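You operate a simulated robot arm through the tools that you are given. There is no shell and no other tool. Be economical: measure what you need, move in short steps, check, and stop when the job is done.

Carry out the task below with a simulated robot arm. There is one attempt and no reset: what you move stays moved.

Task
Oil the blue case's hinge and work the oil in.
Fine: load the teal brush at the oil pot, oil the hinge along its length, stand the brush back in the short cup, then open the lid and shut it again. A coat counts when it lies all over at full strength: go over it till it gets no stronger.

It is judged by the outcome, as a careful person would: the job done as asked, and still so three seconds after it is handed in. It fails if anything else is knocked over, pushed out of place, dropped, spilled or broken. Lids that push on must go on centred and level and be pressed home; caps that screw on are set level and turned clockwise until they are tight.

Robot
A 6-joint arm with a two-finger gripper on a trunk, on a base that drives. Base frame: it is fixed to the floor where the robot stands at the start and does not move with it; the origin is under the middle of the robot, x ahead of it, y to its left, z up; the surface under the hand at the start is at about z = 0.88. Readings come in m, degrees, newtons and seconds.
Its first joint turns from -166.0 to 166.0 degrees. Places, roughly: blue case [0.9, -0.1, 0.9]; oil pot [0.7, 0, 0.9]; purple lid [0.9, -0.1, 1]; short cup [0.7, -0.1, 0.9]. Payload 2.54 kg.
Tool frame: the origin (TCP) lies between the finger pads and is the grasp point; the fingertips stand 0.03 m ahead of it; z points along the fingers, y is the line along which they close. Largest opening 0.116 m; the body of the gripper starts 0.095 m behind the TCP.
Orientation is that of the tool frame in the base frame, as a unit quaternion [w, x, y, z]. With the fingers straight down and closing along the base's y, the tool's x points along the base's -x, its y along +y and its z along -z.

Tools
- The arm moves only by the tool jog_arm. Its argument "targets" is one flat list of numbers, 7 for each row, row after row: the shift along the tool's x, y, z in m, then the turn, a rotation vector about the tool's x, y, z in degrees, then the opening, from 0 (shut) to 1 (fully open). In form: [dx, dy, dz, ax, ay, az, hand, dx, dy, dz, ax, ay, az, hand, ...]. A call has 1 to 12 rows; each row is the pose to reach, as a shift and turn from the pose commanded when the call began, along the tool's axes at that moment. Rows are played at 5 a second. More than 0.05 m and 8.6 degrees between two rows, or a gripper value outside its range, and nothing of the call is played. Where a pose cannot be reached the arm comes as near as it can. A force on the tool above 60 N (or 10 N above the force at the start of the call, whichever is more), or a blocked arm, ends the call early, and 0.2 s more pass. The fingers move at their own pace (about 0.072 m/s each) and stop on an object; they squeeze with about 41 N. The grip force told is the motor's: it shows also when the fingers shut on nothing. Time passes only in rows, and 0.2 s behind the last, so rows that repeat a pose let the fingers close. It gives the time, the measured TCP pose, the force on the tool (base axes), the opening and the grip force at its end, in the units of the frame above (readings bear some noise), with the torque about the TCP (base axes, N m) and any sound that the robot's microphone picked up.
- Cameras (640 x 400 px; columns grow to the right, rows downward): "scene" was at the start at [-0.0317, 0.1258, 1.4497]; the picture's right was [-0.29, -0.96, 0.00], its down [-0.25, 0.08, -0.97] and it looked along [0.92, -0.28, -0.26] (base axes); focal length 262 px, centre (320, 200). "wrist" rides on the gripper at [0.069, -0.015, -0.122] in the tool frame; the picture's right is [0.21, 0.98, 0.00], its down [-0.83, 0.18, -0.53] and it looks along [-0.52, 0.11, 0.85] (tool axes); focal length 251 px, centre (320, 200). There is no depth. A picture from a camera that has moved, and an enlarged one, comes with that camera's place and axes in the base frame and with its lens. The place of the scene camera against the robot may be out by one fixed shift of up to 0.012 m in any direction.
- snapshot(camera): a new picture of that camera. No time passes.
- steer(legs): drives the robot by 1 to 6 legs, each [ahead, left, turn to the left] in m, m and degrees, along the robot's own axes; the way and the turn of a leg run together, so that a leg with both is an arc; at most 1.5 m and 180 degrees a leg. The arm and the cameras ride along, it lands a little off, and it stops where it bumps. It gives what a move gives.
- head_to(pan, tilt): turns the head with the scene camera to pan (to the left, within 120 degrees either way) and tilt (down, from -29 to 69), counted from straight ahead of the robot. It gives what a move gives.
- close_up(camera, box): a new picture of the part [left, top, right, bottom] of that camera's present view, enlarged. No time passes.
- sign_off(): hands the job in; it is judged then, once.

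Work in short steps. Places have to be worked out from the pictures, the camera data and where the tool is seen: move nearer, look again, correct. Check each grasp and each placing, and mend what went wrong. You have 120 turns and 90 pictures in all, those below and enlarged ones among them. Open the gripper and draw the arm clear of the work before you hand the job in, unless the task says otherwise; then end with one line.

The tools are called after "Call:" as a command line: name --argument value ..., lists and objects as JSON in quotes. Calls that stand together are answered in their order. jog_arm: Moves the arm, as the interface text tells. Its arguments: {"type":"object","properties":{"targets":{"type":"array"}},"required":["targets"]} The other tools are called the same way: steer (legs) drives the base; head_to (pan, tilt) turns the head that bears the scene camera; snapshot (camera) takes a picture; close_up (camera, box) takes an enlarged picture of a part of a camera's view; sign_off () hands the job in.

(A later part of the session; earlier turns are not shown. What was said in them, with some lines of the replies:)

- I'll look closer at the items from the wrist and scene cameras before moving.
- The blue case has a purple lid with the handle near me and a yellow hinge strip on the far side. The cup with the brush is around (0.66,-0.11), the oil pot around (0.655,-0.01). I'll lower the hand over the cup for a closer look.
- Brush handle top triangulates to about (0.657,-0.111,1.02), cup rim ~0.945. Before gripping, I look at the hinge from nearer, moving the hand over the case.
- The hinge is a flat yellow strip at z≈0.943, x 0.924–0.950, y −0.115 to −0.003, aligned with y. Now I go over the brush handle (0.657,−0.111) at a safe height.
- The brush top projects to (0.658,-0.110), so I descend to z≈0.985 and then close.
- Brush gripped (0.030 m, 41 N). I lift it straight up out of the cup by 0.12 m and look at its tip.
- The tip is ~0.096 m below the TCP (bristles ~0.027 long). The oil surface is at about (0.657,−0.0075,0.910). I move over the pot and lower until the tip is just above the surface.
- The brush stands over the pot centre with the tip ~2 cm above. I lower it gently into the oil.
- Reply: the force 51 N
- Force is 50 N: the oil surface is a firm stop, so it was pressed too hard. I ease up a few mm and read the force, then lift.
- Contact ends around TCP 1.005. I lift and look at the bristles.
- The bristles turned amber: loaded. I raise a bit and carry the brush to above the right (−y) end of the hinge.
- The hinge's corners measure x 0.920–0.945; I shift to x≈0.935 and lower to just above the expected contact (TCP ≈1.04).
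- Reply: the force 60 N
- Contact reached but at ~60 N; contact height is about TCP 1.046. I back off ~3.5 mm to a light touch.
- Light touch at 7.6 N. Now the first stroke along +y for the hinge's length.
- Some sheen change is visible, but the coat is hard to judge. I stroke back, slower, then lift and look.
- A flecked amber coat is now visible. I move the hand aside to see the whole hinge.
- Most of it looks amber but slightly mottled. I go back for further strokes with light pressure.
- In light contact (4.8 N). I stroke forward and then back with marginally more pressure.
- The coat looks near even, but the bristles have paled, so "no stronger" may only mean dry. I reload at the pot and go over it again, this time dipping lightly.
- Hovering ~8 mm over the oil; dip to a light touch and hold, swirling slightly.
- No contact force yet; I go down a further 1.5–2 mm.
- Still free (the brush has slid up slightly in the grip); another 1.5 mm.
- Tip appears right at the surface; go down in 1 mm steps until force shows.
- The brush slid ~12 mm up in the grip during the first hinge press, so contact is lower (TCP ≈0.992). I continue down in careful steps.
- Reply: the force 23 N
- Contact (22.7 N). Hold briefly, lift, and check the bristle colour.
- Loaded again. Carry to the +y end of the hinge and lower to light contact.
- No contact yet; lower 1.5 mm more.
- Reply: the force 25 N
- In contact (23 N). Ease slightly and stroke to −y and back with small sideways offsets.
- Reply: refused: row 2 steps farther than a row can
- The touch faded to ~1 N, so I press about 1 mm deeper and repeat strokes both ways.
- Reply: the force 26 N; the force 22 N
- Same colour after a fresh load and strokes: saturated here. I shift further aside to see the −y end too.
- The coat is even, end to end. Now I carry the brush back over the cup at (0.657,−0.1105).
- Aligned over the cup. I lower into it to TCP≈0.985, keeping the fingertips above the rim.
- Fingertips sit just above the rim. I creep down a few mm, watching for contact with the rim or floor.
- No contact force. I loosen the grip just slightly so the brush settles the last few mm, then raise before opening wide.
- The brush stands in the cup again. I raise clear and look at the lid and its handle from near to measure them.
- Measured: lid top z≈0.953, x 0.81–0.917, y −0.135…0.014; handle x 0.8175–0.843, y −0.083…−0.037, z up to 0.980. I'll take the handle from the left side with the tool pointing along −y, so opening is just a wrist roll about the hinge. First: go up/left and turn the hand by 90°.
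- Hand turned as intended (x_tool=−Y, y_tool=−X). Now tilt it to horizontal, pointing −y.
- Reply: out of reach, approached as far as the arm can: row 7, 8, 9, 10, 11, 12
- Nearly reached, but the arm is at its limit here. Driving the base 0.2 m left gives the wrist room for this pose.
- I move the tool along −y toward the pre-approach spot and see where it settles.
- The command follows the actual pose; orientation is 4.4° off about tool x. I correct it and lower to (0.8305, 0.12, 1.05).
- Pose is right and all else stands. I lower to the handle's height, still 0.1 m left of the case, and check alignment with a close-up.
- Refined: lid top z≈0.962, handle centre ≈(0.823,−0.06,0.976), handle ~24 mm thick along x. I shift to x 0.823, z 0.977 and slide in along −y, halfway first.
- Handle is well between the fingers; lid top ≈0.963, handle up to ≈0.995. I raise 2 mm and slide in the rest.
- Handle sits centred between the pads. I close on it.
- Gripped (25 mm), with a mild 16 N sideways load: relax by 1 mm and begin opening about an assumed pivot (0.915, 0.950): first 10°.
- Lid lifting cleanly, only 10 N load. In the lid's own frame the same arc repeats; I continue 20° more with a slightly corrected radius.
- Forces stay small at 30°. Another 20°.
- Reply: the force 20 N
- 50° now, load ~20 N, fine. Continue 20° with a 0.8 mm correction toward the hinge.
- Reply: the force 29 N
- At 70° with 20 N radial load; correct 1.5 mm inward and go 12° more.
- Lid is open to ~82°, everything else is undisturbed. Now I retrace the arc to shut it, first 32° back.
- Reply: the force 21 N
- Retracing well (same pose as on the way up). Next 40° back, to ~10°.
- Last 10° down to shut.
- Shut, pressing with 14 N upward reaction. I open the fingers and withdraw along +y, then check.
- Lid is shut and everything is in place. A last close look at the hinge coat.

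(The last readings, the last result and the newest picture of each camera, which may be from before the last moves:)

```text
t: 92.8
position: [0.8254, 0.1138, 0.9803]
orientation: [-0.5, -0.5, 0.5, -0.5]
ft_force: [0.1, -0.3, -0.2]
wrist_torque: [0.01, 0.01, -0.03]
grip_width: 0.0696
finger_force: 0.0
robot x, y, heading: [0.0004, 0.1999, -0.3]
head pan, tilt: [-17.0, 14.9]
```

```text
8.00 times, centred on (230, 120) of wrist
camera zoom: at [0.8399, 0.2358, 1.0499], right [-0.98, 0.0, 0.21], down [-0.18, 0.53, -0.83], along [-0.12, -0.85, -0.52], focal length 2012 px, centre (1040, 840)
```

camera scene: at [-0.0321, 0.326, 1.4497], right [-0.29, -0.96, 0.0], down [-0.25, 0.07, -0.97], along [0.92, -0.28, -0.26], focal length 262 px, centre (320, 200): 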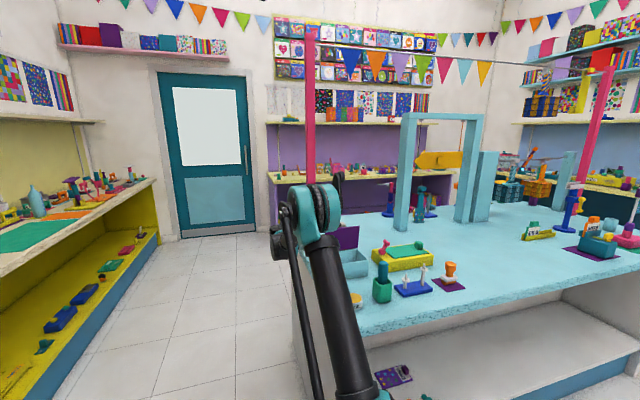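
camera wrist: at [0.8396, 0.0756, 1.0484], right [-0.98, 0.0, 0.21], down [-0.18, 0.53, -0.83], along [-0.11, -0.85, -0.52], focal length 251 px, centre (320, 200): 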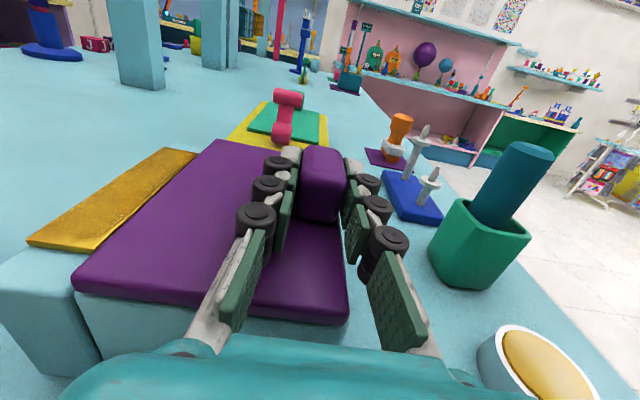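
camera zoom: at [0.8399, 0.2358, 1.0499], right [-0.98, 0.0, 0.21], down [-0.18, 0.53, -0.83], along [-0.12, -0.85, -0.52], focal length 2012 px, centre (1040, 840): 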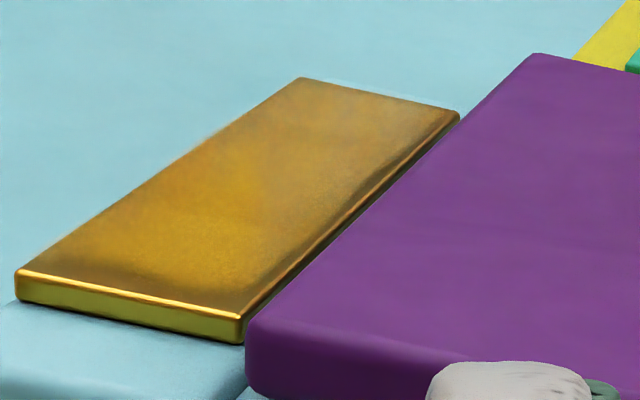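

The shading could be reflections; I raise the hand and tilt back to view the strip from above, which also clears the work.

Call:
jog_arm --targets '[0.04, 0, -0.01, 0, 0, 0, 0.8, 0.08, 0, -0.01, 0, 0, 0, 0.8, 0.12, 0, -0.01, 0, -8, 0, 0.8, 0.16, 0, -0.01, 0, -16, 0, 0.8, 0.2, 0, -0.01, 0, -24, 0, 0.8, 0.2, 0, -0.01, 0, -32, 0, 0.8, 0.2, 0, 0, 0, -40, 0, 0.8, 0.2, 0, 0, 0, -48, 0, 0.8, 0.2, 0, 0, 0, -56, 0, 0.8, 0.2, 0, 0, 0, -56, 0, 0.8]'

Call:
snapshot --camera "wrist"

```text
t: 95.0
position: [0.8241, 0.1146, 1.1789]
orientation: [-0.206, -0.676, 0.677, -0.206]
ft_force: [0.4, 0.3, 1.0]
wrist_torque: [0.01, -0.02, 0.0]
grip_width: 0.0928
finger_force: 0.1
robot x, y, heading: [-0.0009, 0.1969, 0.3]
head pan, tilt: [-17.0, 14.9]
```

```text
31 pictures are left
camera wrist: at [0.8394, 0.1247, 1.3195], right [-0.98, -0.18, 0.12], down [-0.18, 0.98, -0.02], along [-0.11, -0.04, -0.99], focal length 251 px, centre (320, 200)
```

wrist: 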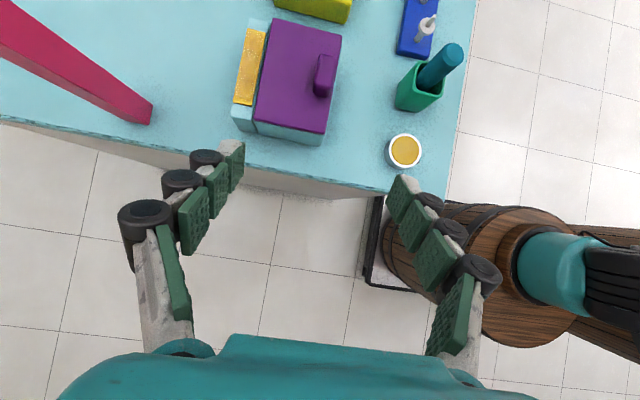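

Call:
close_up --camera "wrist" --box '[210, 10, 290, 120]'

```text
3.64 times, centred on (250, 65) of wrist
camera zoom: at [0.8394, 0.1247, 1.3195], right [-0.98, -0.18, 0.12], down [-0.18, 0.98, -0.02], along [-0.11, -0.04, -0.99], focal length 914 px, centre (574, 691)
```

zoom: 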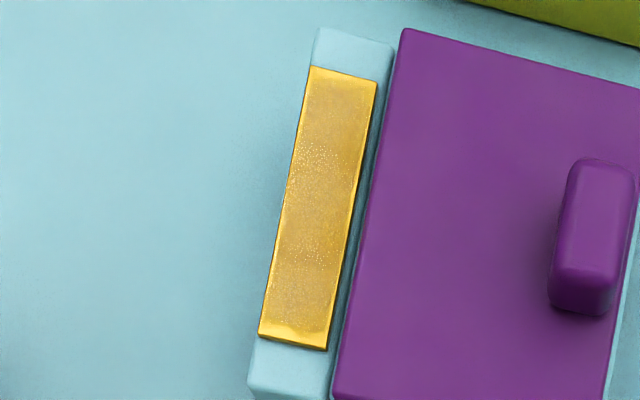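

The ends look brighter — I zoom further to see whether the coat reaches them.

Call:
close_up --camera "wrist" --box '[225, 65, 275, 115]'

Call:
close_up --camera "wrist" --box '[225, 15, 275, 65]'

```text
8.00 times, centred on (250, 90) of wrist
camera zoom: at [0.8394, 0.1247, 1.3195], right [-0.98, -0.18, 0.12], down [-0.18, 0.98, -0.02], along [-0.11, -0.04, -0.99], focal length 2012 px, centre (880, 1080)
```

zoom: 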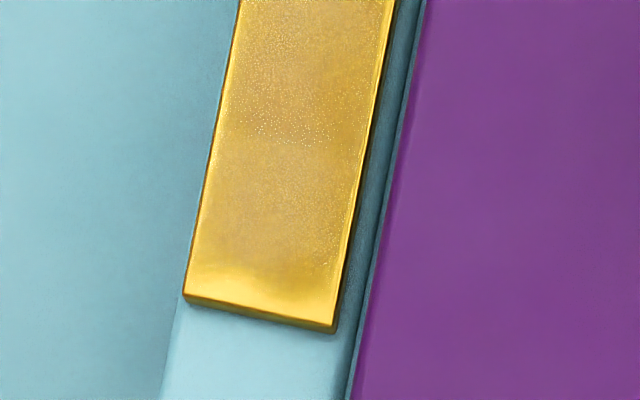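

```text
8.00 times, centred on (250, 40) of wrist
camera zoom: at [0.8394, 0.1247, 1.3195], right [-0.98, -0.18, 0.12], down [-0.18, 0.98, -0.02], along [-0.11, -0.04, -0.99], focal length 2012 px, centre (880, 1480)
```

zoom: 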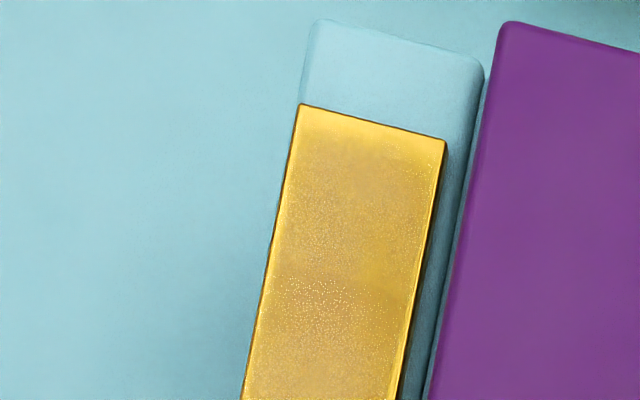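

The bright band may be a reflection; I shift the camera 8 cm to see if it moves along the strip.

Call:
jog_arm --targets '[0, -0.03, 0, 0, -6, 0, 0.8, 0.03, -0.06, 0, 0, -12, 0, 0.8, 0.06, -0.08, 0, 0, -18, 0, 0.8, 0.08, -0.08, 0, 0, -24, 0, 0.8, 0.08, -0.08, 0, 0, -24, 0, 0.8]'

Call:
snapshot --camera "wrist"

```text
t: 96.2
position: [0.9044, 0.0481, 1.2224]
orientation: [-0.061, -0.704, 0.705, -0.061]
ft_force: [-0.7, 0.7, -0.1]
wrist_torque: [-0.03, -0.01, -0.01]
grip_width: 0.0927
finger_force: 0.0
robot x, y, heading: [0.0016, 0.2017, 0.2]
head pan, tilt: [-17.0, 14.9]
```

```text
27 pictures are left
camera wrist: at [0.9196, 0.0003, 1.3562], right [-0.98, -0.21, 0.04], down [-0.18, 0.91, 0.38], along [-0.11, 0.37, -0.92], focal length 251 px, centre (320, 200)
```

wrist: 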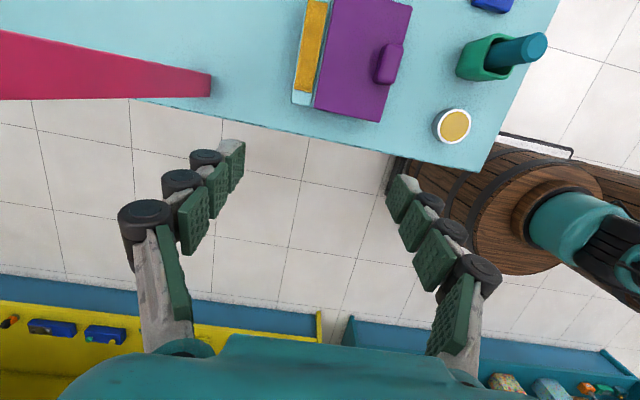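

Call:
close_up --camera "wrist" --box '[270, 0, 370, 110]'

```text
3.64 times, centred on (320, 55) of wrist
camera zoom: at [0.9196, 0.0003, 1.3562], right [-0.98, -0.21, 0.04], down [-0.18, 0.91, 0.38], along [-0.11, 0.37, -0.92], focal length 914 px, centre (320, 727)
```

zoom: 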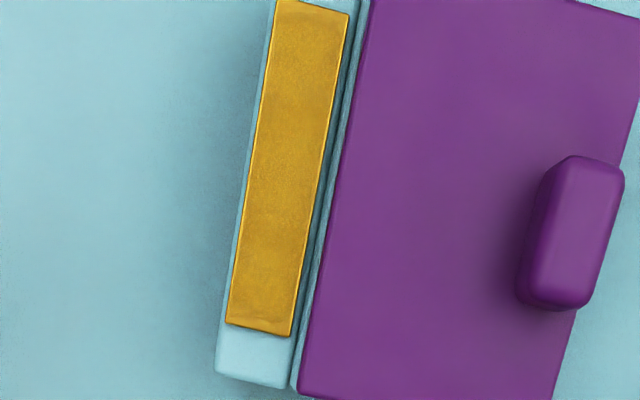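

From here the strip is an even amber from end to end: the bright band was a reflection. The lid is shut, the brush stands in the cup, the gripper is open and clear, so I hand in.

Call:
sign_off

```text
The job is handed in.
```

The blue case's hinge is oiled evenly end to end, the lid was opened to about 82° and shut again, and the teal brush stands back in the short cup with nothing else disturbed.
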